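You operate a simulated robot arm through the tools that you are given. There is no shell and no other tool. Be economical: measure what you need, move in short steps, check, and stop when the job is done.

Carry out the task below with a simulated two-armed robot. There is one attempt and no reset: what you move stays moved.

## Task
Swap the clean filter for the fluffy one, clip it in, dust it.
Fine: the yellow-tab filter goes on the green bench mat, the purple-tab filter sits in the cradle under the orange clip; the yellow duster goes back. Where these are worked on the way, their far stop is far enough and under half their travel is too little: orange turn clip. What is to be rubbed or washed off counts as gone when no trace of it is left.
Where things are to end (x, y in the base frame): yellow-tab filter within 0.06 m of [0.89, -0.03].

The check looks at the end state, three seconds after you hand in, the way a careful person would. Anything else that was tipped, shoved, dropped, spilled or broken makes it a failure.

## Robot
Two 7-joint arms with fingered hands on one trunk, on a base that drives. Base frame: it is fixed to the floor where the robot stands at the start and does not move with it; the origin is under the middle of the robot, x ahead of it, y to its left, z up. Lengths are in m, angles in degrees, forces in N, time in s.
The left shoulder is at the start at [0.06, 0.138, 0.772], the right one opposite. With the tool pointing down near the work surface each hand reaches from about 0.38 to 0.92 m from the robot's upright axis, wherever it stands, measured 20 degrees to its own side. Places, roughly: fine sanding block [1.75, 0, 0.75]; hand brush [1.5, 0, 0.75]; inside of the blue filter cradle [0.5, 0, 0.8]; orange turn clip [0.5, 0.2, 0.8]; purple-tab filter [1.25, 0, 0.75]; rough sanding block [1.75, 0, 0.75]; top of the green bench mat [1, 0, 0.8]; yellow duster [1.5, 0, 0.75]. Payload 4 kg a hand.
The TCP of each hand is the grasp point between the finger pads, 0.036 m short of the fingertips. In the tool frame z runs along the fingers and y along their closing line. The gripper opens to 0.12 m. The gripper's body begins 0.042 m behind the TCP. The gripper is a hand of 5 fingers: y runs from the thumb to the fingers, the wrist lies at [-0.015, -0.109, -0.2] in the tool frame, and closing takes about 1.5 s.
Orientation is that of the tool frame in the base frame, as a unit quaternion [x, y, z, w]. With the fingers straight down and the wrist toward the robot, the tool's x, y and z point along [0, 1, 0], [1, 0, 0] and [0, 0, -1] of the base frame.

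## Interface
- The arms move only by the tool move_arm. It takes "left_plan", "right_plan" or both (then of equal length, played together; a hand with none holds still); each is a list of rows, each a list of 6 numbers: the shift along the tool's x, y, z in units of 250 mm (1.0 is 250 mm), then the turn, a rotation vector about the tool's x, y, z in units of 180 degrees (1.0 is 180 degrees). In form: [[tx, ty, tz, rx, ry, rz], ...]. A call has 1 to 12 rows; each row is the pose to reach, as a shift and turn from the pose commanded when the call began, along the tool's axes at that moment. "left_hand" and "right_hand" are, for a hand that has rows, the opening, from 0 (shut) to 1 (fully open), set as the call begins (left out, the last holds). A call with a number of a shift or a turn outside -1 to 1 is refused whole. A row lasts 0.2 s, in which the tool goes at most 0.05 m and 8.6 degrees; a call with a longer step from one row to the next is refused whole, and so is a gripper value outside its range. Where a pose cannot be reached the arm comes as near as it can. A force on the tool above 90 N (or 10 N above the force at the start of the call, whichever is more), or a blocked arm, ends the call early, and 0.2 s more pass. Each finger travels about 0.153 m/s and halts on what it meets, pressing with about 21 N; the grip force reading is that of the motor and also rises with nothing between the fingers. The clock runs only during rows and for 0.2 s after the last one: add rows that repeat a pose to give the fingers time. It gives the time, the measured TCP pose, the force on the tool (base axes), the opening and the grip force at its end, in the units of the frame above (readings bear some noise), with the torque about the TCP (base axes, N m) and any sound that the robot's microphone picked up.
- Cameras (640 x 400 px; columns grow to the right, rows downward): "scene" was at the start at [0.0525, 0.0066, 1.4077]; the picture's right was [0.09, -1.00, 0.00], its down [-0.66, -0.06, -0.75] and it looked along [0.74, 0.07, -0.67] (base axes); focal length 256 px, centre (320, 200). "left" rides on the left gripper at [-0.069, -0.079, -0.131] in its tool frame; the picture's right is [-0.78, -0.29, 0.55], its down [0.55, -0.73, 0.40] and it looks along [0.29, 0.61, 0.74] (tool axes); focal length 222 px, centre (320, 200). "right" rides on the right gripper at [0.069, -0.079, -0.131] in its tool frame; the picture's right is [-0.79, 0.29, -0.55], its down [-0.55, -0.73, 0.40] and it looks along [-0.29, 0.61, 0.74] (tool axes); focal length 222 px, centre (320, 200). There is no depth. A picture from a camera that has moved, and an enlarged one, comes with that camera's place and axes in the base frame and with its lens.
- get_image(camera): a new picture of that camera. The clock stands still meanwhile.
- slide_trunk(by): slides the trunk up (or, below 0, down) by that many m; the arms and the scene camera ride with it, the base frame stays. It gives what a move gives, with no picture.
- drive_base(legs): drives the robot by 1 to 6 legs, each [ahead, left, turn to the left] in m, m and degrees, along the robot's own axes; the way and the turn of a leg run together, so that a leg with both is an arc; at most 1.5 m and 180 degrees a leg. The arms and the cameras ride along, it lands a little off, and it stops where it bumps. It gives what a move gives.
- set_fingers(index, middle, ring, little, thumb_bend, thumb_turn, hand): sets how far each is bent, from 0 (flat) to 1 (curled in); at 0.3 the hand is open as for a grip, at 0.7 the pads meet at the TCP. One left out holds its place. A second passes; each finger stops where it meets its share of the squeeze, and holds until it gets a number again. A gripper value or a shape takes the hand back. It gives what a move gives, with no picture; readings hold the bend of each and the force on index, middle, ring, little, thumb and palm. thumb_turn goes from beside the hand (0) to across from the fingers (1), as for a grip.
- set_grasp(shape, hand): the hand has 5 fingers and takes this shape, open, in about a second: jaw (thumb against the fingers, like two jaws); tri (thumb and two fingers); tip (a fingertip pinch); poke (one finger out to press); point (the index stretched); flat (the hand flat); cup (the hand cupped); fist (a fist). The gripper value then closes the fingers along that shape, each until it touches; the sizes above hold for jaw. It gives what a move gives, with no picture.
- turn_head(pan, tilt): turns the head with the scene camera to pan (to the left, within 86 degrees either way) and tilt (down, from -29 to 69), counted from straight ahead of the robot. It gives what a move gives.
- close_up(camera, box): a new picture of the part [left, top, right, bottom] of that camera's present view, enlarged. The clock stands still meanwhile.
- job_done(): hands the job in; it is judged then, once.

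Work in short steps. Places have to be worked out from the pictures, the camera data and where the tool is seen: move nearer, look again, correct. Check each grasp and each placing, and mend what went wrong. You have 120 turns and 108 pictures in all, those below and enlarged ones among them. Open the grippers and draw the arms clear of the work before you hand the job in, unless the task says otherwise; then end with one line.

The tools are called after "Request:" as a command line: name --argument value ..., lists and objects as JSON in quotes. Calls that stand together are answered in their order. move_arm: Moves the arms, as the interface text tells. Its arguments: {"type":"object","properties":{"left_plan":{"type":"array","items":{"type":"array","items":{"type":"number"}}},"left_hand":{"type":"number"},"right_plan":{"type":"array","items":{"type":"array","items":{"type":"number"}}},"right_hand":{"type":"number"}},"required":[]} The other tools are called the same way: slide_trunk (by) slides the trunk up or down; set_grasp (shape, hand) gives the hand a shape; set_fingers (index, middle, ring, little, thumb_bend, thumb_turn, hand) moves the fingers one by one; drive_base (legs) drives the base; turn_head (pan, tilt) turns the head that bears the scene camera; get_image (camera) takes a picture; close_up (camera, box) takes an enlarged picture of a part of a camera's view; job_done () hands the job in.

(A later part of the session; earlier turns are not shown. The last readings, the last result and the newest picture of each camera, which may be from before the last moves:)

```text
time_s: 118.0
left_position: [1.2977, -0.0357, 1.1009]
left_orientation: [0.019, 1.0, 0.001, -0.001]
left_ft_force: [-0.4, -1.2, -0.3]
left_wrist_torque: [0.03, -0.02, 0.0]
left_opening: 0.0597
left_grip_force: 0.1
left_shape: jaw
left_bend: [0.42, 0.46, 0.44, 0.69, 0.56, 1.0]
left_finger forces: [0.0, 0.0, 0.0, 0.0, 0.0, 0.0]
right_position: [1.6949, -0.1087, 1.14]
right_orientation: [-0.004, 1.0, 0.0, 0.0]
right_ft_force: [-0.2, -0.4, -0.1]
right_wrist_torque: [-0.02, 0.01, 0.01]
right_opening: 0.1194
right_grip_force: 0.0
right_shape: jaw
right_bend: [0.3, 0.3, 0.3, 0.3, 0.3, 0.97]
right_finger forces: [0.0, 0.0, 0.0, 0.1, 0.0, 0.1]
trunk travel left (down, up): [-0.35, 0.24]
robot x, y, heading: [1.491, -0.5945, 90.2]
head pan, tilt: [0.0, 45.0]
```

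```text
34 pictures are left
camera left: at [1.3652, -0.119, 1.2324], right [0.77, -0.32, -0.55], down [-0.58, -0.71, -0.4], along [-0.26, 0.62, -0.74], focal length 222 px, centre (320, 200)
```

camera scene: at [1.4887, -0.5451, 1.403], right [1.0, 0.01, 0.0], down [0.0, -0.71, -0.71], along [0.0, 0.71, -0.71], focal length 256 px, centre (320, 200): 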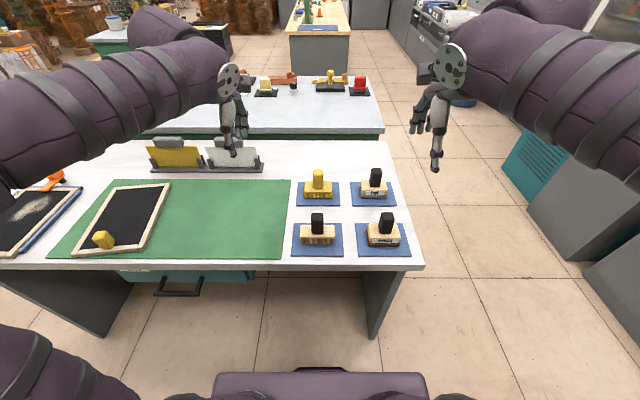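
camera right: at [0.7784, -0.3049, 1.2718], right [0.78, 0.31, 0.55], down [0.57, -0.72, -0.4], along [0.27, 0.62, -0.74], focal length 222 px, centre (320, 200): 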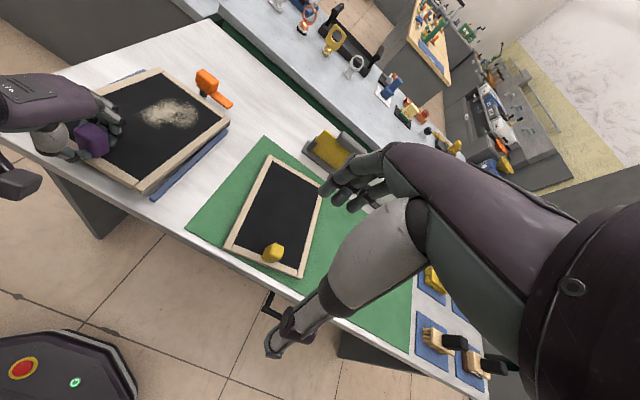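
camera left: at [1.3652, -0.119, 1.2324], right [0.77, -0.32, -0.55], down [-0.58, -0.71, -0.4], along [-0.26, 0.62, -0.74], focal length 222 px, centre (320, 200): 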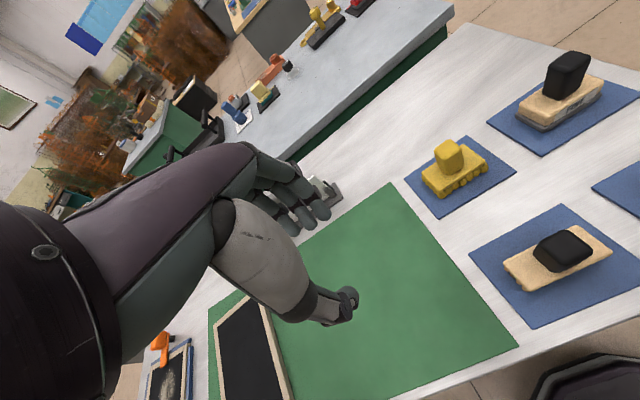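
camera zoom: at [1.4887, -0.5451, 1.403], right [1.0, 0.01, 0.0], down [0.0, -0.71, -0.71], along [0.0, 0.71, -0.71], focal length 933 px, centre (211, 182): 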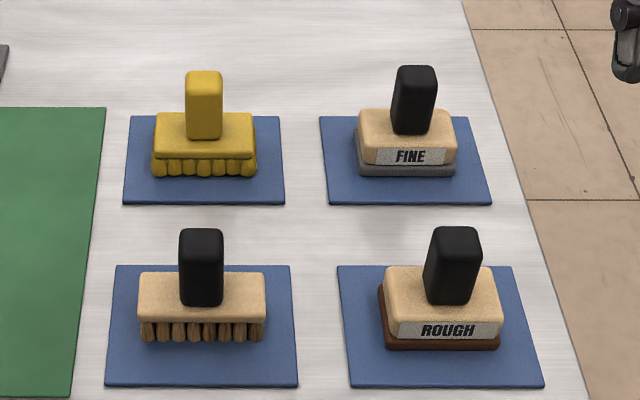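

Duster handle at about (1.482, 0.112), top z≈0.87. I move the left hand above it and re-check.

Request:
move_arm --left_plan '[[-0.12, 0.1, 0.04, 0, 0, -0.002], [-0.24, 0.2, 0.08, 0, 0, -0.004], [-0.36, 0.3, 0.14, 0, 0, -0.006], [-0.48, 0.4, 0.22, 0, 0, -0.008], [-0.6, 0.5, 0.3, 0, 0, -0.01], [-0.713, 0.6, 0.4, 0, 0, -0.012], [-0.713, 0.62, 0.5, 0, 0, -0.012]]' --left_hand 0.9

Request:
get_image --camera "left"

Request:
close_up --camera "scene" --box '[280, 130, 380, 210]'

```text
time_s: 119.6
left_position: [1.4798, 0.114, 0.9747]
left_orientation: [0.0, 1.0, 0.001, -0.002]
left_ft_force: [0.1, 0.2, -0.2]
left_wrist_torque: [0.0, 0.0, -0.01]
left_opening: 0.1076
left_grip_force: 0.1
left_shape: jaw
left_bend: [0.31, 0.32, 0.32, 0.31, 0.3, 0.98]
left_finger forces: [0.0, 0.0, 0.1, 0.1, 0.0, 0.0]
right_position: [1.6947, -0.1076, 1.1401]
right_orientation: [-0.004, 1.0, 0.0, -0.001]
right_ft_force: [0.1, 0.0, -1.0]
right_wrist_torque: [-0.01, 0.0, 0.0]
right_opening: 0.1197
right_grip_force: 0.1
right_shape: jaw
right_bend: [0.3, 0.3, 0.3, 0.3, 0.3, 0.97]
right_finger forces: [0.0, 0.0, 0.1, 0.0, 0.0, 0.0]
trunk travel left (down, up): [-0.35, 0.24]
robot x, y, heading: [1.4922, -0.5927, 90.3]
head pan, tilt: [0.0, 45.0]
```

```text
33 pictures are left
camera left: at [1.5506, 0.0333, 1.1059], right [0.78, -0.29, -0.55], down [-0.55, -0.73, -0.4], along [-0.29, 0.61, -0.74], focal length 222 px, centre (320, 200)
```

left: 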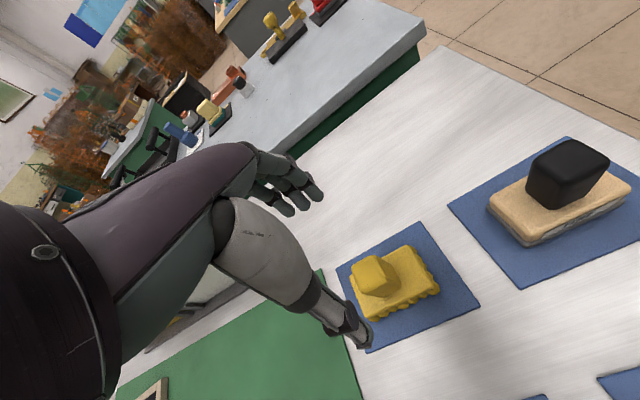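

```text
5.00 times, centred on (330, 170) of scene
camera zoom: at [1.4889, -0.545, 1.403], right [1.0, 0.01, 0.0], down [0.0, -0.71, -0.71], along [0.0, 0.71, -0.71], focal length 1283 px, centre (270, 350)
```

zoom: 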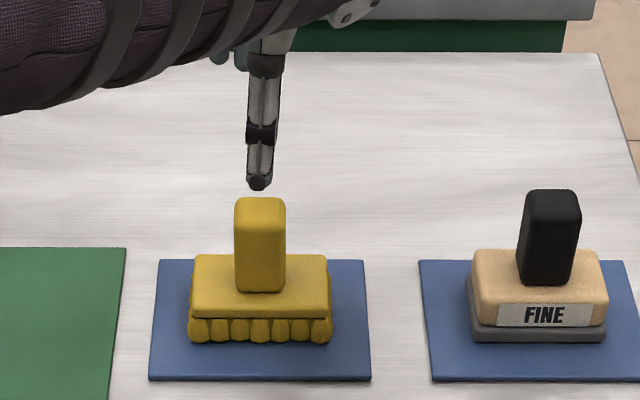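

Aligned. I lower to z≈0.857 and close on the handle.

Request:
move_arm --left_plan '[[-0.008, -0.012, 0.16, 0, 0, 0], [-0.008, -0.012, 0.32, 0, 0, 0], [-0.008, -0.012, 0.42, 0, 0, 0], [-0.008, -0.012, 0.47, 0, 0, 0], [-0.008, -0.012, 0.47, 0, 0, 0]]'

Request:
move_arm --left_plan '[[0, 0, 0, 0, 0, 0], [0, 0, 0, 0, 0, 0], [0, 0, 0, 0, 0, 0], [0, 0, 0, 0, 0, 0], [0, 0, 0, 0, 0, 0], [0, 0, 0, 0, 0, 0]]' --left_hand 0

Request:
get_image --camera "left"

Request:
close_up --camera "scene" --box '[280, 130, 380, 210]'

```text
time_s: 120.8
left_position: [1.4821, 0.1116, 0.8584]
left_orientation: [0.0, 1.0, 0.001, -0.001]
left_ft_force: [-0.3, 0.0, 0.2]
left_wrist_torque: [0.01, 0.01, 0.04]
left_opening: 0.1077
left_grip_force: 0.0
left_shape: jaw
left_bend: [0.31, 0.32, 0.32, 0.31, 0.3, 0.98]
left_finger forces: [0.0, 0.0, 0.0, 0.0, 0.0, 0.1]
right_position: [1.695, -0.1078, 1.1398]
right_orientation: [-0.004, 1.0, 0.0, 0.0]
right_ft_force: [-0.6, -0.2, 0.9]
right_wrist_torque: [0.0, -0.02, -0.02]
right_opening: 0.1198
right_grip_force: 0.1
right_shape: jaw
right_bend: [0.3, 0.3, 0.3, 0.3, 0.3, 0.97]
right_finger forces: [0.0, 0.0, 0.0, 0.1, 0.0, 0.0]
trunk travel left (down, up): [-0.35, 0.24]
robot x, y, heading: [1.4901, -0.5971, 90.4]
head pan, tilt: [0.0, 45.0]
```

```text
time_s: 122.2
left_position: [1.4826, 0.1112, 0.8585]
left_orientation: [0.001, 1.0, 0.001, -0.001]
left_ft_force: [-0.2, -1.4, -0.4]
left_wrist_torque: [0.01, 0.03, -0.02]
left_opening: 0.029
left_grip_force: 21.5
left_shape: jaw
left_bend: [0.58, 0.6, 0.65, 0.71, 0.68, 1.0]
left_finger forces: [11.2, 6.3, 0.0, 0.0, 17.9, 0.0]
right_position: [1.6953, -0.1084, 1.1408]
right_orientation: [-0.003, 1.0, 0.001, 0.0]
right_ft_force: [-0.2, -0.3, 0.2]
right_wrist_torque: [-0.02, -0.01, -0.01]
right_opening: 0.1198
right_grip_force: 0.2
right_shape: jaw
right_bend: [0.3, 0.3, 0.3, 0.3, 0.3, 0.97]
right_finger forces: [0.1, 0.0, 0.0, 0.0, 0.0, 0.0]
trunk travel left (down, up): [-0.35, 0.24]
robot x, y, heading: [1.4927, -0.5957, 90.3]
head pan, tilt: [0.0, 45.0]
```

```text
31 pictures are left
camera left: at [1.5517, 0.0302, 0.9889], right [0.78, -0.29, -0.55], down [-0.55, -0.73, -0.4], along [-0.29, 0.61, -0.74], focal length 222 px, centre (320, 200)
```

left: 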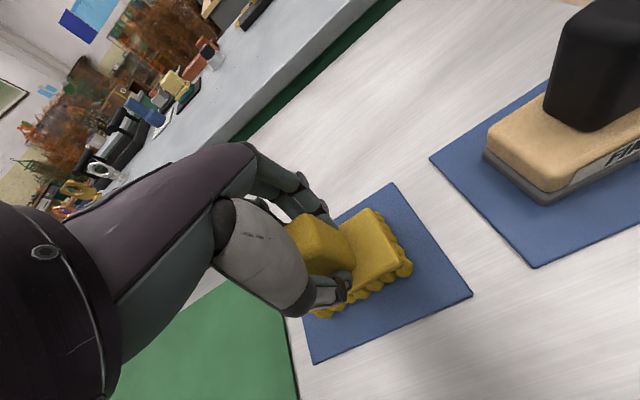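

```text
5.00 times, centred on (330, 170) of scene
camera zoom: at [1.4888, -0.5451, 1.403], right [1.0, 0.01, 0.0], down [0.0, -0.71, -0.71], along [0.0, 0.71, -0.71], focal length 1283 px, centre (270, 350)
```

zoom: 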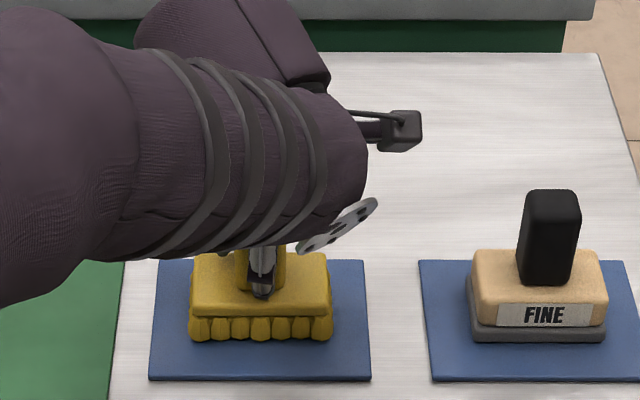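

Duster gripped (home: TCP 1.4826, 0.1112, 0.8585). I lift it, pull it toward me, and drive to the cradle.

Request:
move_arm --left_plan '[[0, 0, -0.08, 0, 0, 0], [0, 0, -0.18, 0, 0, 0], [0, 0, -0.34, 0, 0, 0], [0, -0.04, -0.5, 0, 0, 0], [0, -0.16, -0.62, 0, 0, 0], [0, -0.3, -0.62, 0, 0, 0], [0, -0.4, -0.62, 0, 0, 0]]'

Request:
drive_base --legs '[[0, 0.92, 0]]'

Request:
turn_head --pan 0 --tilt 50

Request:
get_image --camera "scene"

Request:
get_image --camera "left"

```text
time_s: 123.8
left_position: [1.4824, 0.0118, 1.0118]
left_orientation: [0.002, 1.0, 0.001, -0.001]
left_ft_force: [-0.2, -0.6, -0.7]
left_wrist_torque: [0.01, 0.04, -0.01]
left_opening: 0.0282
left_grip_force: 20.7
left_shape: jaw
left_bend: [0.58, 0.6, 0.65, 0.7, 0.68, 1.0]
left_finger forces: [11.4, 6.5, 0.0, 0.0, 17.8, 0.1]
right_position: [1.6946, -0.1092, 1.14]
right_orientation: [-0.003, 1.0, 0.0, 0.0]
right_ft_force: [-0.6, -0.3, 0.0]
right_wrist_torque: [-0.01, 0.06, -0.02]
right_opening: 0.1196
right_grip_force: 0.1
right_shape: jaw
right_bend: [0.3, 0.3, 0.3, 0.3, 0.3, 0.97]
right_finger forces: [0.0, 0.0, 0.0, 0.0, 0.0, 0.1]
trunk travel left (down, up): [-0.35, 0.24]
robot x, y, heading: [1.4927, -0.5956, 90.3]
head pan, tilt: [0.0, 45.0]
```

```text
time_s: 128.7
left_position: [0.5597, 0.008, 1.0118]
left_orientation: [0.0, 1.0, 0.001, -0.002]
left_ft_force: [0.8, 0.5, -0.5]
left_wrist_torque: [0.02, 0.01, 0.0]
left_opening: 0.0282
left_grip_force: 21.1
left_shape: jaw
left_bend: [0.58, 0.6, 0.65, 0.7, 0.68, 1.0]
left_finger forces: [11.4, 6.5, 0.1, 0.0, 17.8, 0.1]
right_position: [0.7728, -0.1135, 1.1407]
right_orientation: [-0.004, 1.0, 0.0, 0.0]
right_ft_force: [0.1, 0.3, 0.0]
right_wrist_torque: [0.01, -0.02, 0.0]
right_opening: 0.1196
right_grip_force: 0.0
right_shape: jaw
right_bend: [0.3, 0.3, 0.3, 0.3, 0.3, 0.97]
right_finger forces: [0.0, 0.1, 0.1, 0.0, 0.0, 0.0]
trunk travel left (down, up): [-0.35, 0.24]
robot x, y, heading: [0.5669, -0.6007, 90.3]
head pan, tilt: [0.0, 45.0]
```

```text
time_s: 129.3
left_position: [0.5603, 0.0062, 1.0115]
left_orientation: [0.0, 1.0, 0.0, 0.0]
left_ft_force: [-0.6, 0.1, -1.6]
left_wrist_torque: [-0.01, 0.04, -0.05]
left_opening: 0.0284
left_grip_force: 20.8
left_shape: jaw
left_bend: [0.58, 0.6, 0.65, 0.7, 0.68, 1.0]
left_finger forces: [11.4, 6.5, 0.0, 0.0, 17.8, 0.0]
right_position: [0.7738, -0.1125, 1.1416]
right_orientation: [-0.003, 1.0, 0.0, 0.0]
right_ft_force: [0.2, -0.6, -1.0]
right_wrist_torque: [0.01, -0.04, -0.01]
right_opening: 0.1195
right_grip_force: 0.1
right_shape: jaw
right_bend: [0.3, 0.3, 0.3, 0.3, 0.3, 0.97]
right_finger forces: [0.0, 0.1, 0.0, 0.1, 0.0, 0.0]
trunk travel left (down, up): [-0.35, 0.24]
robot x, y, heading: [0.5724, -0.6011, 90.4]
head pan, tilt: [0.0, 50.0]
```

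```text
29 pictures are left
camera scene: at [0.5676, -0.5545, 1.3961], right [1.0, 0.01, 0.0], down [0.0, -0.77, -0.64], along [0.0, 0.64, -0.77], focal length 256 px, centre (320, 200)
```

scene: 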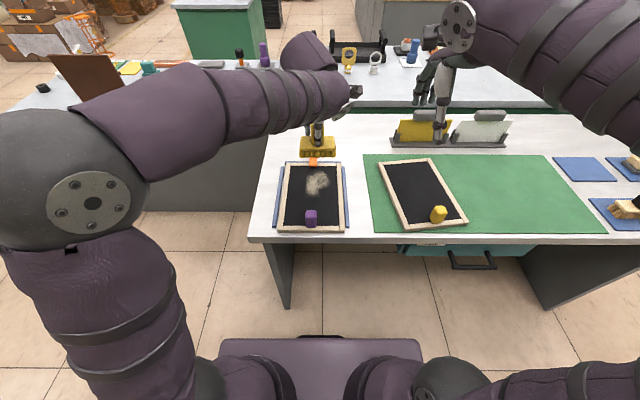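

```text
28 pictures are left
camera left: at [0.6305, -0.0743, 1.1421], right [0.78, -0.29, -0.55], down [-0.55, -0.73, -0.4], along [-0.29, 0.61, -0.74], focal length 222 px, centre (320, 200)
```

left: 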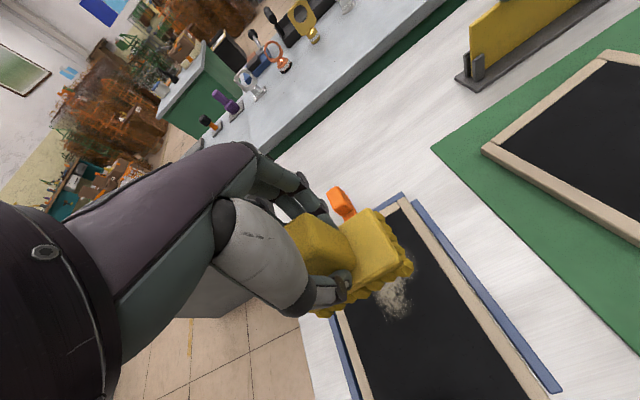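

The duster hovers over the patch's far side. I enlarge to locate the fluff.

Request:
close_up --camera "scene" --box '[264, 140, 376, 240]'

```text
4.00 times, centred on (320, 190) of scene
camera zoom: at [0.5676, -0.5545, 1.3961], right [1.0, 0.01, 0.0], down [0.0, -0.77, -0.64], along [0.0, 0.64, -0.77], focal length 1026 px, centre (320, 240)
```

zoom: 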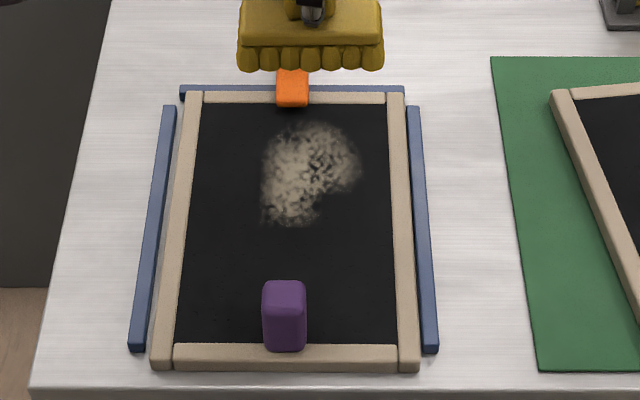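

Fluff spans x 0.515–0.605, y −0.04–0.09. I lower the duster over its middle, near the surface.

Request:
move_arm --left_plan '[[0, 0.03, 0.15, 0, 0, 0], [0, 0.05, 0.3, 0, 0, 0], [0, 0.06, 0.42, 0, 0, 0], [0, 0.06, 0.49, 0, 0, 0]]'

Request:
move_arm --left_plan '[[0, 0, 0.012, 0, 0, 0], [0, 0, 0.024, 0, 0, 0], [0, 0, 0.024, 0, 0, 0]]'

Request:
close_up --camera "scene" --box '[264, 140, 376, 240]'

```text
time_s: 130.3
left_position: [0.5599, 0.0202, 0.8891]
left_orientation: [-0.001, 1.0, 0.0, -0.001]
left_ft_force: [0.1, 0.6, -1.6]
left_wrist_torque: [-0.01, 0.02, 0.01]
left_opening: 0.0287
left_grip_force: 21.0
left_shape: jaw
left_bend: [0.58, 0.6, 0.65, 0.7, 0.68, 1.0]
left_finger forces: [11.4, 6.5, 0.1, 0.0, 17.8, 0.0]
right_position: [0.7744, -0.1134, 1.1408]
right_orientation: [-0.003, 1.0, 0.0, 0.0]
right_ft_force: [-0.5, 0.6, -0.5]
right_wrist_torque: [0.0, 0.01, 0.02]
right_opening: 0.1197
right_grip_force: 0.0
right_shape: jaw
right_bend: [0.3, 0.3, 0.3, 0.3, 0.3, 0.97]
right_finger forces: [0.1, 0.0, 0.1, 0.1, 0.0, 0.1]
trunk travel left (down, up): [-0.35, 0.24]
robot x, y, heading: [0.5675, -0.6014, 90.1]
head pan, tilt: [0.0, 50.0]
```

```text
time_s: 131.1
left_position: [0.5589, 0.0209, 0.8834]
left_orientation: [-0.001, 1.0, 0.0, -0.001]
left_ft_force: [0.3, -0.1, -1.7]
left_wrist_torque: [0.01, -0.02, 0.0]
left_opening: 0.0282
left_grip_force: 21.1
left_shape: jaw
left_bend: [0.58, 0.6, 0.65, 0.7, 0.68, 1.0]
left_finger forces: [11.3, 6.4, 0.0, 0.0, 17.8, 0.1]
right_position: [0.774, -0.1127, 1.14]
right_orientation: [-0.003, 1.0, 0.001, 0.0]
right_ft_force: [0.3, 0.2, -0.4]
right_wrist_torque: [0.03, -0.01, -0.02]
right_opening: 0.1196
right_grip_force: 0.0
right_shape: jaw
right_bend: [0.3, 0.3, 0.3, 0.3, 0.3, 0.97]
right_finger forces: [0.1, 0.1, 0.0, 0.0, 0.0, 0.0]
trunk travel left (down, up): [-0.35, 0.24]
robot x, y, heading: [0.5702, -0.5981, 90.3]
head pan, tilt: [0.0, 50.0]
```

```text
4.00 times, centred on (320, 190) of scene
camera zoom: at [0.5676, -0.5545, 1.3961], right [1.0, 0.01, 0.0], down [0.0, -0.77, -0.64], along [0.0, 0.64, -0.77], focal length 1026 px, centre (320, 240)
```

zoom: 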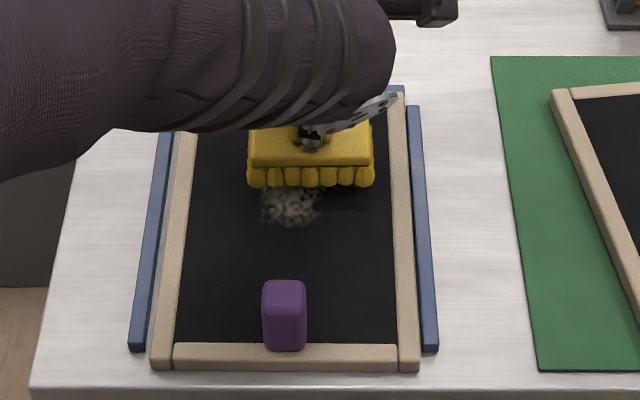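

No contact yet at z=0.883. I go down in small steps until the force rises.

Request:
move_arm --left_plan '[[0, 0, 0.008, 0, 0, 0], [0, 0, 0.016, 0, 0, 0], [0, 0, 0.016, 0, 0, 0]]'

Request:
move_arm --left_plan '[[0, 0, 0.008, 0, 0, 0], [0, 0, 0.016, 0, 0, 0], [0, 0, 0.016, 0, 0, 0]]'

```text
time_s: 131.9
left_position: [0.5601, 0.0229, 0.8794]
left_orientation: [0.0, 1.0, 0.001, 0.0]
left_ft_force: [-0.1, 0.6, -1.4]
left_wrist_torque: [0.0, -0.01, -0.04]
left_opening: 0.0285
left_grip_force: 21.1
left_shape: jaw
left_bend: [0.58, 0.6, 0.65, 0.7, 0.68, 1.0]
left_finger forces: [11.3, 6.4, 0.1, 0.0, 17.8, 0.0]
right_position: [0.7739, -0.1129, 1.1399]
right_orientation: [-0.004, 1.0, 0.0, 0.0]
right_ft_force: [-0.2, -0.6, -0.4]
right_wrist_torque: [0.02, 0.07, -0.05]
right_opening: 0.1197
right_grip_force: 0.1
right_shape: jaw
right_bend: [0.3, 0.3, 0.3, 0.3, 0.3, 0.97]
right_finger forces: [0.0, 0.1, 0.0, 0.0, 0.0, 0.0]
trunk travel left (down, up): [-0.35, 0.24]
robot x, y, heading: [0.5676, -0.6013, 90.2]
head pan, tilt: [0.0, 50.0]
```

```text
time_s: 132.7
left_position: [0.5588, 0.0222, 0.8745]
left_orientation: [0.0, 1.0, 0.0, -0.001]
left_ft_force: [0.0, 0.6, -0.9]
left_wrist_torque: [0.02, 0.01, -0.01]
left_opening: 0.0284
left_grip_force: 20.7
left_shape: jaw
left_bend: [0.58, 0.6, 0.65, 0.7, 0.68, 1.0]
left_finger forces: [11.3, 6.3, 0.0, 0.0, 17.8, 0.0]
right_position: [0.7737, -0.1126, 1.1405]
right_orientation: [-0.003, 1.0, 0.0, 0.0]
right_ft_force: [0.0, 1.2, 0.3]
right_wrist_torque: [-0.02, 0.01, 0.0]
right_opening: 0.1198
right_grip_force: 0.0
right_shape: jaw
right_bend: [0.3, 0.3, 0.3, 0.3, 0.3, 0.97]
right_finger forces: [0.0, 0.0, 0.0, 0.1, 0.1, 0.0]
trunk travel left (down, up): [-0.35, 0.24]
robot x, y, heading: [0.5663, -0.5993, 90.4]
head pan, tilt: [0.0, 50.0]
```

Request:
move_arm --left_plan '[[0, 0, 0.008, 0, 0, 0], [0, 0, 0.016, 0, 0, 0], [0, 0, 0.016, 0, 0, 0]]'

Request:
move_arm --left_plan '[[0, 0, 0.008, 0, 0, 0], [0, 0, 0.012, 0, 0, 0], [0, 0, 0.012, 0, 0, 0]]'

```text
time_s: 133.5
left_position: [0.5603, 0.0213, 0.8711]
left_orientation: [0.0, 1.0, 0.001, -0.001]
left_ft_force: [0.9, -0.2, -1.3]
left_wrist_torque: [0.0, 0.03, -0.02]
left_opening: 0.0284
left_grip_force: 21.1
left_shape: jaw
left_bend: [0.58, 0.6, 0.65, 0.7, 0.68, 1.0]
left_finger forces: [11.3, 6.4, 0.0, 0.0, 17.8, 0.0]
right_position: [0.7727, -0.1128, 1.1407]
right_orientation: [-0.003, 1.0, 0.0, 0.0]
right_ft_force: [0.0, 0.4, 0.4]
right_wrist_torque: [-0.01, -0.02, 0.0]
right_opening: 0.1197
right_grip_force: 0.1
right_shape: jaw
right_bend: [0.3, 0.3, 0.3, 0.3, 0.3, 0.97]
right_finger forces: [0.1, 0.0, 0.0, 0.0, 0.0, 0.1]
trunk travel left (down, up): [-0.35, 0.24]
robot x, y, heading: [0.5693, -0.5986, 90.1]
head pan, tilt: [0.0, 50.0]
```

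```text
time_s: 134.3
left_position: [0.5598, 0.0208, 0.8683]
left_orientation: [0.0, 1.0, 0.001, -0.001]
left_ft_force: [-0.6, 0.1, -0.3]
left_wrist_torque: [0.01, 0.0, 0.03]
left_opening: 0.0287
left_grip_force: 21.2
left_shape: jaw
left_bend: [0.58, 0.6, 0.65, 0.7, 0.68, 1.0]
left_finger forces: [11.4, 6.4, 0.0, 0.1, 17.9, 0.1]
right_position: [0.7735, -0.1133, 1.1405]
right_orientation: [-0.004, 1.0, 0.0, -0.001]
right_ft_force: [0.8, -0.1, -0.4]
right_wrist_torque: [0.0, -0.02, 0.03]
right_opening: 0.1199
right_grip_force: 0.1
right_shape: jaw
right_bend: [0.3, 0.3, 0.3, 0.3, 0.3, 0.97]
right_finger forces: [0.0, 0.0, 0.1, 0.1, 0.0, 0.0]
trunk travel left (down, up): [-0.35, 0.24]
robot x, y, heading: [0.5707, -0.6035, 90.5]
head pan, tilt: [0.0, 50.0]
```

Request:
move_arm --left_plan '[[0, 0, 0.008, 0, 0, 0], [0, 0, 0.012, 0, 0, 0], [0, 0, 0.012, 0, 0, 0]]'

Request:
move_arm --left_plan '[[0, 0, 0.008, 0, 0, 0], [0, 0, 0.012, 0, 0, 0], [0, 0, 0.012, 0, 0, 0]]'

Request:
close_up --camera "scene" --box '[264, 140, 376, 240]'

```text
time_s: 135.1
left_position: [0.559, 0.0211, 0.8665]
left_orientation: [0.001, 1.0, 0.002, -0.001]
left_ft_force: [-1.3, -1.0, 13.2]
left_wrist_torque: [0.0, 0.03, 0.04]
left_opening: 0.0289
left_grip_force: 20.7
left_shape: jaw
left_bend: [0.58, 0.6, 0.65, 0.7, 0.68, 1.0]
left_finger forces: [12.4, 7.4, 0.0, 0.0, 20.8, 0.0]
right_position: [0.7724, -0.1136, 1.1405]
right_orientation: [-0.004, 1.0, -0.001, 0.001]
right_ft_force: [0.1, 1.1, 0.1]
right_wrist_torque: [0.0, -0.01, 0.01]
right_opening: 0.1199
right_grip_force: 0.0
right_shape: jaw
right_bend: [0.3, 0.3, 0.3, 0.3, 0.3, 0.97]
right_finger forces: [0.1, 0.0, 0.0, 0.0, 0.0, 0.0]
trunk travel left (down, up): [-0.35, 0.24]
robot x, y, heading: [0.5691, -0.5999, 90.5]
head pan, tilt: [0.0, 50.0]
```

```text
time_s: 135.9
left_position: [0.5612, 0.0214, 0.8655]
left_orientation: [0.001, 1.0, 0.003, 0.0]
left_ft_force: [-1.8, 2.1, 31.8]
left_wrist_torque: [-0.06, 0.04, 0.05]
left_opening: 0.0313
left_grip_force: 20.6
left_shape: jaw
left_bend: [0.57, 0.6, 0.65, 0.7, 0.69, 1.0]
left_finger forces: [15.0, 9.2, 0.0, 0.1, 24.9, 0.1]
right_position: [0.7731, -0.1138, 1.1424]
right_orientation: [-0.004, 1.0, 0.001, 0.0]
right_ft_force: [-0.3, -0.3, -0.5]
right_wrist_torque: [0.01, -0.01, 0.0]
right_opening: 0.1195
right_grip_force: 0.2
right_shape: jaw
right_bend: [0.3, 0.3, 0.3, 0.3, 0.3, 0.97]
right_finger forces: [0.0, 0.1, 0.0, 0.0, 0.0, 0.1]
trunk travel left (down, up): [-0.35, 0.24]
robot x, y, heading: [0.5671, -0.6019, 90.6]
head pan, tilt: [0.0, 50.0]
```

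```text
4.00 times, centred on (320, 190) of scene
camera zoom: at [0.5675, -0.5569, 1.3964], right [1.0, 0.01, 0.0], down [0.0, -0.76, -0.64], along [0.0, 0.64, -0.76], focal length 1026 px, centre (320, 240)
```

zoom: 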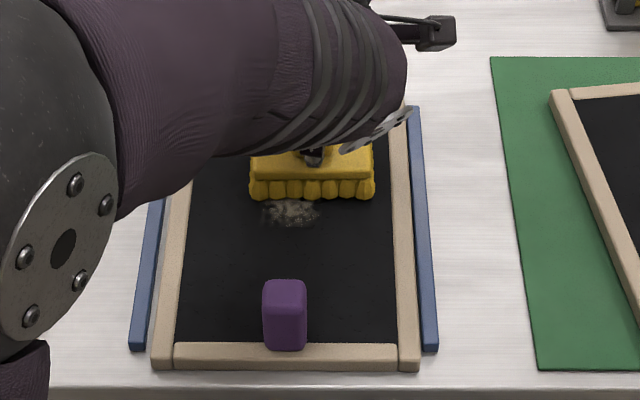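

Contact at z≈0.867. I lighten the press and rub in x strokes (the side rails hold the filter), starting at the near end of the patch.

Request:
move_arm --left_plan '[[0, 0, -0.06, 0, 0, 0], [0, -0.18, -0.06, 0, 0, 0], [0, -0.18, -0.014, 0, 0, 0], [0.1, -0.18, -0.014, 0, 0, 0], [0, -0.18, -0.014, 0, 0, 0], [-0.12, -0.18, -0.014, 0, 0, 0], [0, -0.18, -0.014, 0, 0, 0], [0.1, -0.18, -0.014, 0, 0, 0], [0.1, -0.1, -0.014, 0, 0, 0], [0, -0.1, -0.014, 0, 0, 0], [-0.12, -0.1, -0.014, 0, 0, 0], [0, -0.1, -0.014, 0, 0, 0]]'

Request:
close_up --camera "scene" --box '[264, 140, 376, 240]'

```text
time_s: 138.5
left_position: [0.5597, -0.0032, 0.8662]
left_orientation: [0.001, 1.0, 0.0, -0.001]
left_ft_force: [-0.1, 1.4, 2.3]
left_wrist_torque: [0.07, 0.03, -0.02]
left_opening: 0.0294
left_grip_force: 21.1
left_shape: jaw
left_bend: [0.58, 0.6, 0.65, 0.7, 0.69, 1.0]
left_finger forces: [12.4, 7.0, 0.0, 0.0, 19.1, 0.1]
right_position: [0.7732, -0.1126, 1.1403]
right_orientation: [-0.004, 1.0, -0.001, 0.0]
right_ft_force: [-0.7, -0.1, 0.0]
right_wrist_torque: [-0.02, -0.01, 0.02]
right_opening: 0.12
right_grip_force: 0.1
right_shape: jaw
right_bend: [0.3, 0.3, 0.3, 0.3, 0.3, 0.97]
right_finger forces: [0.1, 0.0, 0.0, 0.0, 0.0, 0.1]
trunk travel left (down, up): [-0.35, 0.24]
robot x, y, heading: [0.5702, -0.5998, 90.2]
head pan, tilt: [0.0, 50.0]
```

```text
4.00 times, centred on (320, 190) of scene
camera zoom: at [0.5674, -0.5548, 1.396], right [1.0, 0.01, 0.0], down [0.0, -0.77, -0.64], along [0.0, 0.64, -0.77], focal length 1026 px, centre (320, 240)
```

zoom: 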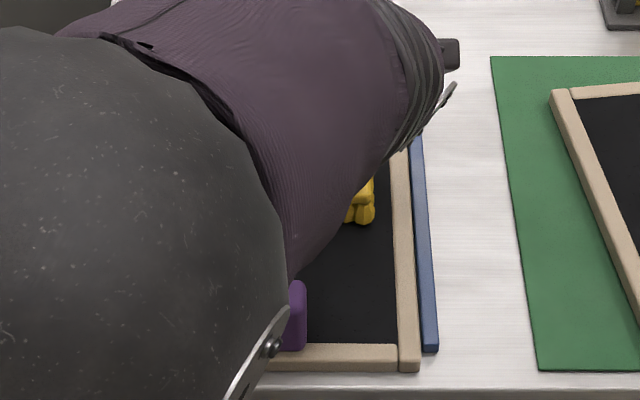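

Pressing is a bit light (~3 N). I press slightly harder and continue the strokes toward the far end, stopping short of the clip.

Request:
move_arm --left_plan '[[0.1, 0, 0.005, 0, 0, 0], [-0.02, 0, 0.005, 0, 0, 0], [-0.12, 0, 0.005, 0, 0, 0], [-0.12, 0.07, 0.005, 0, 0, 0], [0, 0.07, 0.005, 0, 0, 0], [0.1, 0.07, 0.005, 0, 0, 0], [0.1, 0.14, 0.005, 0, 0, 0], [-0.02, 0.14, 0.005, 0, 0, 0], [-0.12, 0.14, 0.005, 0, 0, 0], [-0.12, 0.19, 0.005, 0, 0, 0], [0, 0.19, 0.005, 0, 0, 0], [0.1, 0.19, 0.005, 0, 0, 0]]'

Request:
move_arm --left_plan '[[-0.12, 0, 0, 0, 0, 0], [-0.22, 0, 0, 0, 0, 0], [-0.1, 0, 0, 0, 0, 0], [0, 0, 0, 0, 0, 0], [0, 0, -0.1, 0, 0, 0], [0, 0, -0.3, 0, 0, 0], [0, 0, -0.5, 0, 0, 0], [0, 0.1, -0.5, 0, 0, 0]]'

Request:
close_up --camera "scene" --box '[264, 140, 376, 240]'

Request:
get_image --camera "left"

```text
time_s: 141.1
left_position: [0.5375, 0.0435, 0.8657]
left_orientation: [0.001, 1.0, 0.002, -0.001]
left_ft_force: [4.7, 0.3, 11.5]
left_wrist_torque: [-0.04, -0.16, 0.02]
left_opening: 0.0295
left_grip_force: 20.8
left_shape: jaw
left_bend: [0.58, 0.6, 0.65, 0.7, 0.69, 1.0]
left_finger forces: [13.5, 6.6, 0.0, 0.1, 19.6, 0.0]
right_position: [0.774, -0.1137, 1.1402]
right_orientation: [-0.003, 1.0, 0.0, 0.0]
right_ft_force: [-0.6, -0.9, 0.3]
right_wrist_torque: [0.01, 0.02, -0.01]
right_opening: 0.1198
right_grip_force: 0.0
right_shape: jaw
right_bend: [0.3, 0.3, 0.3, 0.3, 0.3, 0.97]
right_finger forces: [0.1, 0.1, 0.1, 0.0, 0.0, 0.0]
trunk travel left (down, up): [-0.35, 0.24]
robot x, y, heading: [0.5671, -0.602, 90.5]
head pan, tilt: [0.0, 50.0]
```

```text
time_s: 142.9
left_position: [0.5333, 0.0685, 0.9886]
left_orientation: [0.001, 1.0, 0.001, -0.001]
left_ft_force: [-0.2, 0.1, -0.7]
left_wrist_torque: [-0.01, 0.03, 0.01]
left_opening: 0.0291
left_grip_force: 21.2
left_shape: jaw
left_bend: [0.58, 0.6, 0.65, 0.7, 0.69, 1.0]
left_finger forces: [12.1, 6.5, 0.1, 0.0, 18.7, 0.0]
right_position: [0.7727, -0.1116, 1.1399]
right_orientation: [-0.003, 1.0, -0.001, -0.001]
right_ft_force: [0.2, -1.1, -0.6]
right_wrist_torque: [-0.04, -0.02, -0.05]
right_opening: 0.1198
right_grip_force: 0.1
right_shape: jaw
right_bend: [0.3, 0.3, 0.3, 0.3, 0.3, 0.97]
right_finger forces: [0.0, 0.1, 0.0, 0.0, 0.0, 0.0]
trunk travel left (down, up): [-0.35, 0.24]
robot x, y, heading: [0.5688, -0.6002, 90.5]
head pan, tilt: [0.0, 50.0]
```

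```text
4.00 times, centred on (320, 190) of scene
camera zoom: at [0.5675, -0.5539, 1.396], right [1.0, 0.01, 0.0], down [0.0, -0.77, -0.64], along [0.0, 0.64, -0.77], focal length 1026 px, centre (320, 240)
```

zoom: 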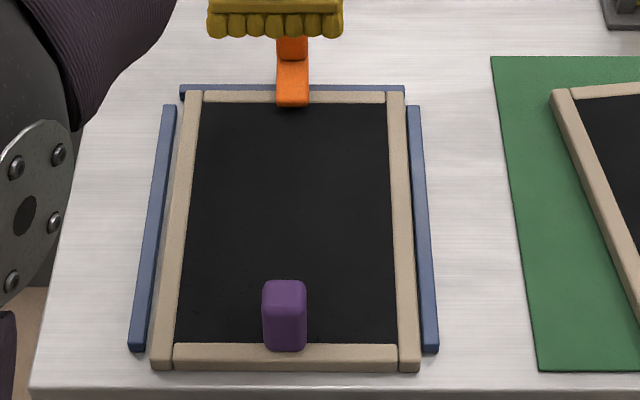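

```text
22 pictures are left
camera left: at [0.6044, -0.0125, 1.1195], right [0.78, -0.29, -0.55], down [-0.55, -0.74, -0.4], along [-0.29, 0.61, -0.74], focal length 222 px, centre (320, 200)
```

left: 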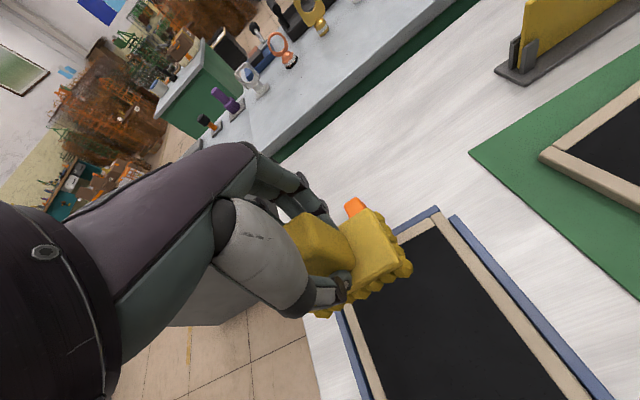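

The filter looks clean. I enlarge strongly to check for any trace.

Request:
close_up --camera "scene" --box '[296, 162, 346, 202]'

Request:
close_up --camera "scene" --box '[300, 188, 350, 228]'

```text
10.00 times, centred on (321, 182) of scene
camera zoom: at [0.5675, -0.5539, 1.396], right [1.0, 0.01, 0.0], down [0.0, -0.77, -0.64], along [0.0, 0.64, -0.77], focal length 2565 px, centre (310, 380)
```

zoom: 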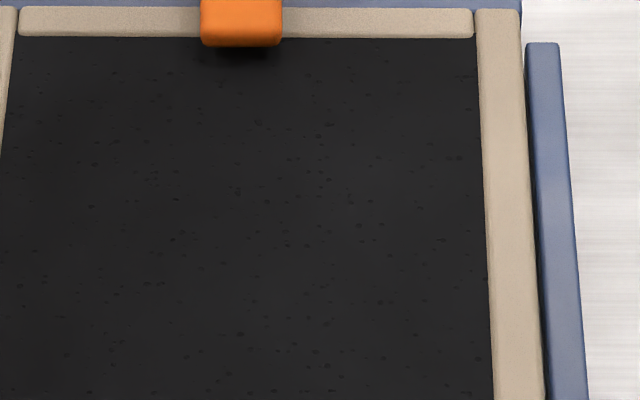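

```text
10.00 times, centred on (325, 208) of scene
camera zoom: at [0.5675, -0.5539, 1.396], right [1.0, 0.01, 0.0], down [0.0, -0.77, -0.64], along [0.0, 0.64, -0.77], focal length 2565 px, centre (270, 120)
```

zoom: 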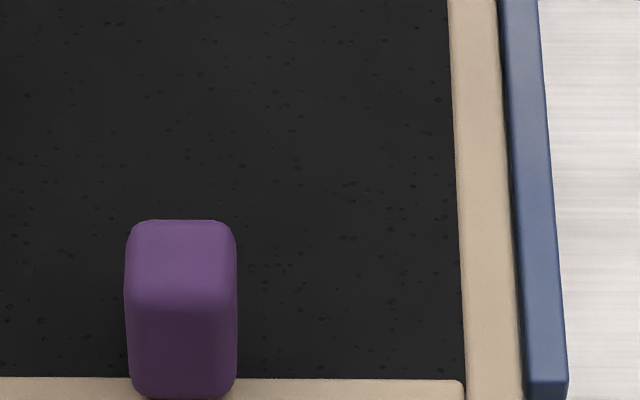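

No trace visible. For safety I make one more pass over the whole patch area before returning the duster.

Request:
move_arm --left_plan '[[-0.1, 0, 0, 0, 0, 0], [-0.1, -0.1, 0, 0, 0, 0], [-0.1, -0.1, 0.2, 0, 0, 0], [-0.1, -0.1, 0.4, 0, 0, 0], [-0.1, -0.1, 0.5, 0, 0, 0], [-0.22, -0.1, 0.5, 0, 0, 0], [-0.1, -0.1, 0.5, 0, 0, 0], [0, -0.1, 0.5, 0, 0, 0], [0, -0.1, 0.46, 0, 0, 0], [-0.1, -0.17, 0.46, 0, 0, 0], [-0.1, -0.3, 0.46, 0, 0, 0], [-0.1, -0.36, 0.5, 0, 0, 0]]'

Request:
move_arm --left_plan '[[0.1, 0, 0, 0, 0, 0], [0, 0, 0, 0, 0, 0], [-0.12, 0, 0, 0, 0, 0], [-0.12, 0.09, 0, 0, 0, 0], [0, 0.09, 0, 0, 0, 0], [0.1, 0.09, 0, 0, 0, 0], [0.1, 0.18, 0, 0, 0, 0], [0, 0.18, 0, 0, 0, 0], [-0.12, 0.18, 0, 0, 0, 0], [-0.12, 0.18, -0.15, 0, 0, 0], [-0.1, 0.1, -0.33, 0, 0, 0], [-0.05, 0.08, -0.52, 0, 0, 0]]'

Request:
get_image --camera "scene"

```text
time_s: 145.5
left_position: [0.5605, -0.0203, 0.8667]
left_orientation: [0.0, 1.0, 0.004, 0.001]
left_ft_force: [-0.3, 4.4, 9.4]
left_wrist_torque: [0.18, -0.01, -0.02]
left_opening: 0.0289
left_grip_force: 21.1
left_shape: jaw
left_bend: [0.57, 0.59, 0.65, 0.7, 0.69, 1.0]
left_finger forces: [14.2, 8.6, 0.0, 0.1, 18.0, 0.1]
right_position: [0.7734, -0.1136, 1.1411]
right_orientation: [-0.004, 1.0, 0.0, -0.001]
right_ft_force: [0.3, -0.6, 0.2]
right_wrist_torque: [0.0, 0.03, 0.03]
right_opening: 0.1195
right_grip_force: 0.1
right_shape: jaw
right_bend: [0.3, 0.3, 0.3, 0.3, 0.3, 0.97]
right_finger forces: [0.0, 0.0, 0.0, 0.0, 0.0, 0.0]
trunk travel left (down, up): [-0.35, 0.24]
robot x, y, heading: [0.5694, -0.5973, 90.5]
head pan, tilt: [0.0, 50.0]
```

```text
time_s: 148.1
left_position: [0.5718, -0.0033, 0.9957]
left_orientation: [-0.001, 1.0, 0.0, -0.001]
left_ft_force: [0.6, -0.4, -0.9]
left_wrist_torque: [0.04, -0.04, 0.01]
left_opening: 0.0289
left_grip_force: 21.1
left_shape: jaw
left_bend: [0.58, 0.6, 0.65, 0.7, 0.69, 1.0]
left_finger forces: [12.1, 6.8, 0.0, 0.0, 18.8, 0.0]
right_position: [0.7728, -0.1127, 1.141]
right_orientation: [-0.003, 1.0, 0.0, 0.0]
right_ft_force: [-0.2, -0.7, 0.0]
right_wrist_torque: [0.03, -0.02, -0.01]
right_opening: 0.1197
right_grip_force: 0.2
right_shape: jaw
right_bend: [0.3, 0.3, 0.3, 0.3, 0.3, 0.97]
right_finger forces: [0.1, 0.2, 0.0, 0.1, 0.0, 0.0]
trunk travel left (down, up): [-0.35, 0.24]
robot x, y, heading: [0.5682, -0.6012, 90.2]
head pan, tilt: [0.0, 50.0]
```

```text
19 pictures are left
camera scene: at [0.5674, -0.5548, 1.396], right [1.0, 0.01, 0.0], down [0.0, -0.77, -0.64], along [0.0, 0.64, -0.77], focal length 256 px, centre (320, 200)
```

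scene: 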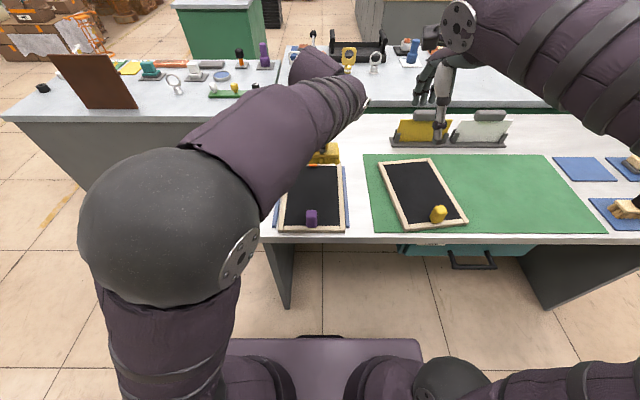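

Clean and in place. I drive back (+0.911 m) to the duster's pad.

Request:
drive_base --legs '[[0, -0.911, 0]]'

Request:
turn_head --pan 0 --tilt 45

Request:
get_image --camera "scene"

```text
time_s: 153.0
left_position: [1.5032, -0.0004, 0.9951]
left_orientation: [0.006, 1.0, 0.0, -0.001]
left_ft_force: [0.6, -1.0, -1.6]
left_wrist_torque: [0.01, -0.01, -0.02]
left_opening: 0.0289
left_grip_force: 21.4
left_shape: jaw
left_bend: [0.58, 0.6, 0.65, 0.7, 0.69, 1.0]
left_finger forces: [12.1, 6.8, 0.0, 0.0, 18.9, 0.0]
right_position: [1.7045, -0.1152, 1.1403]
right_orientation: [0.002, 1.0, 0.0, 0.001]
right_ft_force: [0.3, 0.1, -0.2]
right_wrist_torque: [-0.02, -0.01, -0.02]
right_opening: 0.1197
right_grip_force: 0.0
right_shape: jaw
right_bend: [0.3, 0.3, 0.3, 0.3, 0.3, 0.97]
right_finger forces: [0.1, 0.0, 0.0, 0.0, 0.0, 0.1]
trunk travel left (down, up): [-0.35, 0.24]
robot x, y, heading: [1.4957, -0.6011, 89.8]
head pan, tilt: [0.0, 50.0]
```

```text
time_s: 153.6
left_position: [1.5033, -0.0024, 0.9955]
left_orientation: [0.006, 1.0, -0.001, -0.001]
left_ft_force: [0.2, 0.1, -1.8]
left_wrist_torque: [0.0, 0.02, 0.01]
left_opening: 0.0289
left_grip_force: 20.6
left_shape: jaw
left_bend: [0.58, 0.6, 0.65, 0.7, 0.69, 1.0]
left_finger forces: [12.1, 6.8, 0.0, 0.0, 18.8, 0.0]
right_position: [1.7024, -0.1143, 1.1405]
right_orientation: [0.002, 1.0, 0.0, 0.0]
right_ft_force: [-0.1, -0.3, 0.8]
right_wrist_torque: [0.0, -0.01, -0.01]
right_opening: 0.1198
right_grip_force: 0.0
right_shape: jaw
right_bend: [0.3, 0.3, 0.3, 0.3, 0.3, 0.97]
right_finger forces: [0.0, 0.0, 0.0, 0.0, 0.1, 0.0]
trunk travel left (down, up): [-0.35, 0.24]
robot x, y, heading: [1.493, -0.6, 89.6]
head pan, tilt: [0.0, 45.0]
```

```text
18 pictures are left
camera scene: at [1.4929, -0.5498, 1.4029], right [1.0, -0.01, 0.0], down [0.0, -0.71, -0.71], along [0.0, 0.71, -0.71], focal length 256 px, centre (320, 200)
```

scene: 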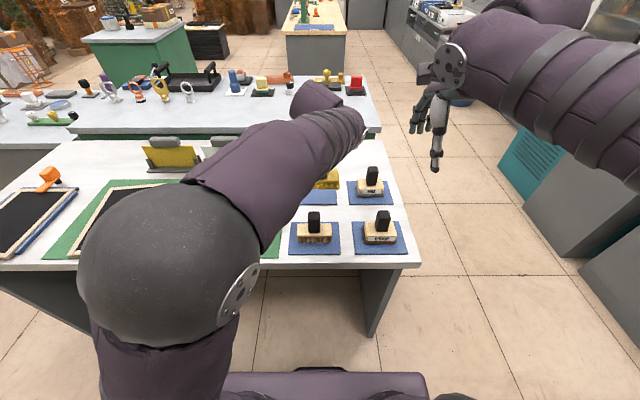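

I move over the pad at the recorded home position, first across and then down.

Request:
move_arm --left_plan '[[0.03, 0.15, 0, 0, 0, -0.002], [0.06, 0.3, 0, 0, 0, -0.004], [0.088, 0.45, 0, 0, 0, -0.004], [0.088, 0.45, 0.15, 0, 0, -0.004], [0.088, 0.45, 0.32, 0, 0, -0.004], [0.088, 0.45, 0.44, 0, 0, -0.004], [0.088, 0.45, 0.44, 0, 0, -0.004]]'

Request:
get_image --camera "left"

Request:
close_up --camera "scene" --box '[280, 130, 380, 210]'

```text
time_s: 155.2
left_position: [1.4814, 0.1128, 0.884]
left_orientation: [-0.001, 1.0, 0.0, -0.001]
left_ft_force: [-0.5, -0.6, -1.2]
left_wrist_torque: [0.0, 0.01, 0.01]
left_opening: 0.0291
left_grip_force: 20.8
left_shape: jaw
left_bend: [0.58, 0.6, 0.65, 0.7, 0.69, 1.0]
left_finger forces: [12.0, 6.7, 0.0, 0.1, 18.8, 0.0]
right_position: [1.7034, -0.1149, 1.1404]
right_orientation: [0.003, 1.0, 0.0, 0.001]
right_ft_force: [0.3, -0.3, 0.4]
right_wrist_torque: [0.0, 0.0, -0.02]
right_opening: 0.1196
right_grip_force: 0.1
right_shape: jaw
right_bend: [0.3, 0.3, 0.3, 0.3, 0.3, 0.97]
right_finger forces: [0.0, 0.0, 0.0, 0.0, 0.1, 0.1]
trunk travel left (down, up): [-0.35, 0.24]
robot x, y, heading: [1.4938, -0.5989, 89.8]
head pan, tilt: [0.0, 45.0]
```

```text
17 pictures are left
camera left: at [1.5524, 0.0306, 1.0146], right [0.78, -0.29, -0.55], down [-0.55, -0.74, -0.4], along [-0.29, 0.61, -0.74], focal length 222 px, centre (320, 200)
```

left: 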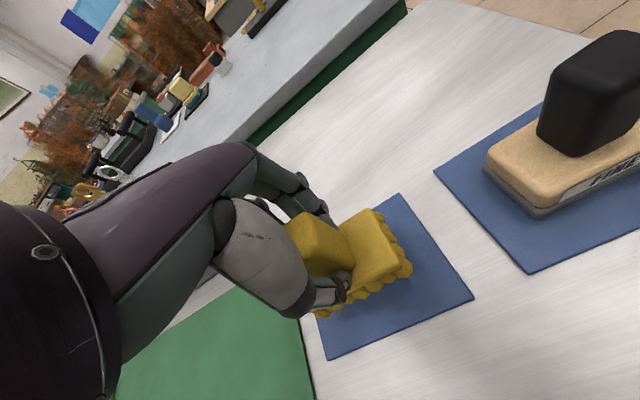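

```text
5.00 times, centred on (330, 170) of scene
camera zoom: at [1.4928, -0.5498, 1.403], right [1.0, -0.01, 0.0], down [0.0, -0.71, -0.71], along [0.0, 0.71, -0.71], focal length 1283 px, centre (270, 350)
```

zoom: 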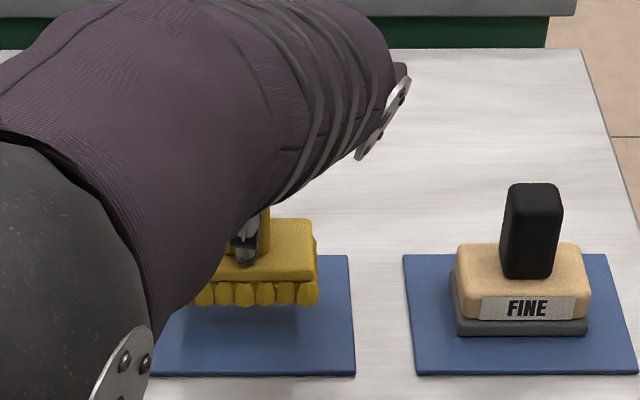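

Directly over its pad. I lower 2.4 cm and check for contact.

Request:
move_arm --left_plan '[[-0.003, -0.005, 0.05, 0, 0, 0], [-0.003, -0.005, 0.088, 0, 0, 0], [-0.003, -0.005, 0.096, 0, 0, 0], [-0.003, -0.005, 0.096, 0, 0, 0]]'

```text
time_s: 156.2
left_position: [1.4844, 0.1105, 0.8606]
left_orientation: [-0.001, 1.0, 0.0, -0.001]
left_ft_force: [-0.9, 0.3, -1.1]
left_wrist_torque: [0.05, 0.0, 0.02]
left_opening: 0.0292
left_grip_force: 20.8
left_shape: jaw
left_bend: [0.58, 0.6, 0.65, 0.7, 0.69, 1.0]
left_finger forces: [12.1, 6.8, 0.0, 0.0, 18.8, 0.1]
right_position: [1.7033, -0.1145, 1.1408]
right_orientation: [0.001, 1.0, -0.001, 0.0]
right_ft_force: [0.2, 0.0, -0.7]
right_wrist_torque: [0.0, -0.01, 0.01]
right_opening: 0.1196
right_grip_force: 0.0
right_shape: jaw
right_bend: [0.3, 0.3, 0.3, 0.3, 0.3, 0.97]
right_finger forces: [0.0, 0.0, 0.1, 0.0, 0.0, 0.1]
trunk travel left (down, up): [-0.35, 0.24]
robot x, y, heading: [1.4943, -0.6022, 89.6]
head pan, tilt: [0.0, 45.0]
```

No contact yet; I lower 3 mm more, watching the force.

Request:
move_arm --left_plan '[[0, 0, 0.006, 0, 0, 0], [0, 0, 0.012, 0, 0, 0], [0, 0, 0.012, 0, 0, 0]]'

```text
time_s: 157.0
left_position: [1.4826, 0.1102, 0.8591]
left_orientation: [-0.001, 1.0, 0.0, -0.001]
left_ft_force: [-0.2, -0.1, -1.3]
left_wrist_torque: [0.03, -0.01, 0.02]
left_opening: 0.029
left_grip_force: 21.0
left_shape: jaw
left_bend: [0.58, 0.6, 0.65, 0.7, 0.69, 1.0]
left_finger forces: [12.0, 6.8, 0.0, 0.0, 18.7, 0.0]
right_position: [1.7037, -0.1153, 1.1417]
right_orientation: [0.002, 1.0, 0.0, 0.0]
right_ft_force: [-0.4, -0.1, -0.5]
right_wrist_torque: [-0.01, 0.01, -0.03]
right_opening: 0.1198
right_grip_force: 0.1
right_shape: jaw
right_bend: [0.3, 0.3, 0.3, 0.3, 0.3, 0.97]
right_finger forces: [0.1, 0.1, 0.0, 0.0, 0.0, 0.0]
trunk travel left (down, up): [-0.35, 0.24]
robot x, y, heading: [1.4941, -0.6041, 89.8]
head pan, tilt: [0.0, 45.0]
```

Request:
move_arm --left_plan '[[0, 0, 0.006, 0, 0, 0], [0, 0, 0.01, 0, 0, 0], [0, 0, 0.01, 0, 0, 0]]'

```text
time_s: 157.8
left_position: [1.4828, 0.1103, 0.8564]
left_orientation: [0.0, 1.0, 0.001, -0.001]
left_ft_force: [-0.7, -0.4, 5.4]
left_wrist_torque: [0.03, -0.02, 0.0]
left_opening: 0.0293
left_grip_force: 21.2
left_shape: jaw
left_bend: [0.58, 0.6, 0.65, 0.7, 0.69, 1.0]
left_finger forces: [12.1, 6.8, 0.0, 0.0, 19.5, 0.0]
right_position: [1.7038, -0.1152, 1.1407]
right_orientation: [0.001, 1.0, 0.0, 0.001]
right_ft_force: [-0.3, -0.3, 0.5]
right_wrist_torque: [-0.02, -0.01, -0.02]
right_opening: 0.1198
right_grip_force: 0.1
right_shape: jaw
right_bend: [0.3, 0.3, 0.3, 0.3, 0.3, 0.97]
right_finger forces: [0.1, 0.1, 0.0, 0.0, 0.0, 0.0]
trunk travel left (down, up): [-0.35, 0.24]
robot x, y, heading: [1.4901, -0.6017, 90.1]
head pan, tilt: [0.0, 45.0]
```

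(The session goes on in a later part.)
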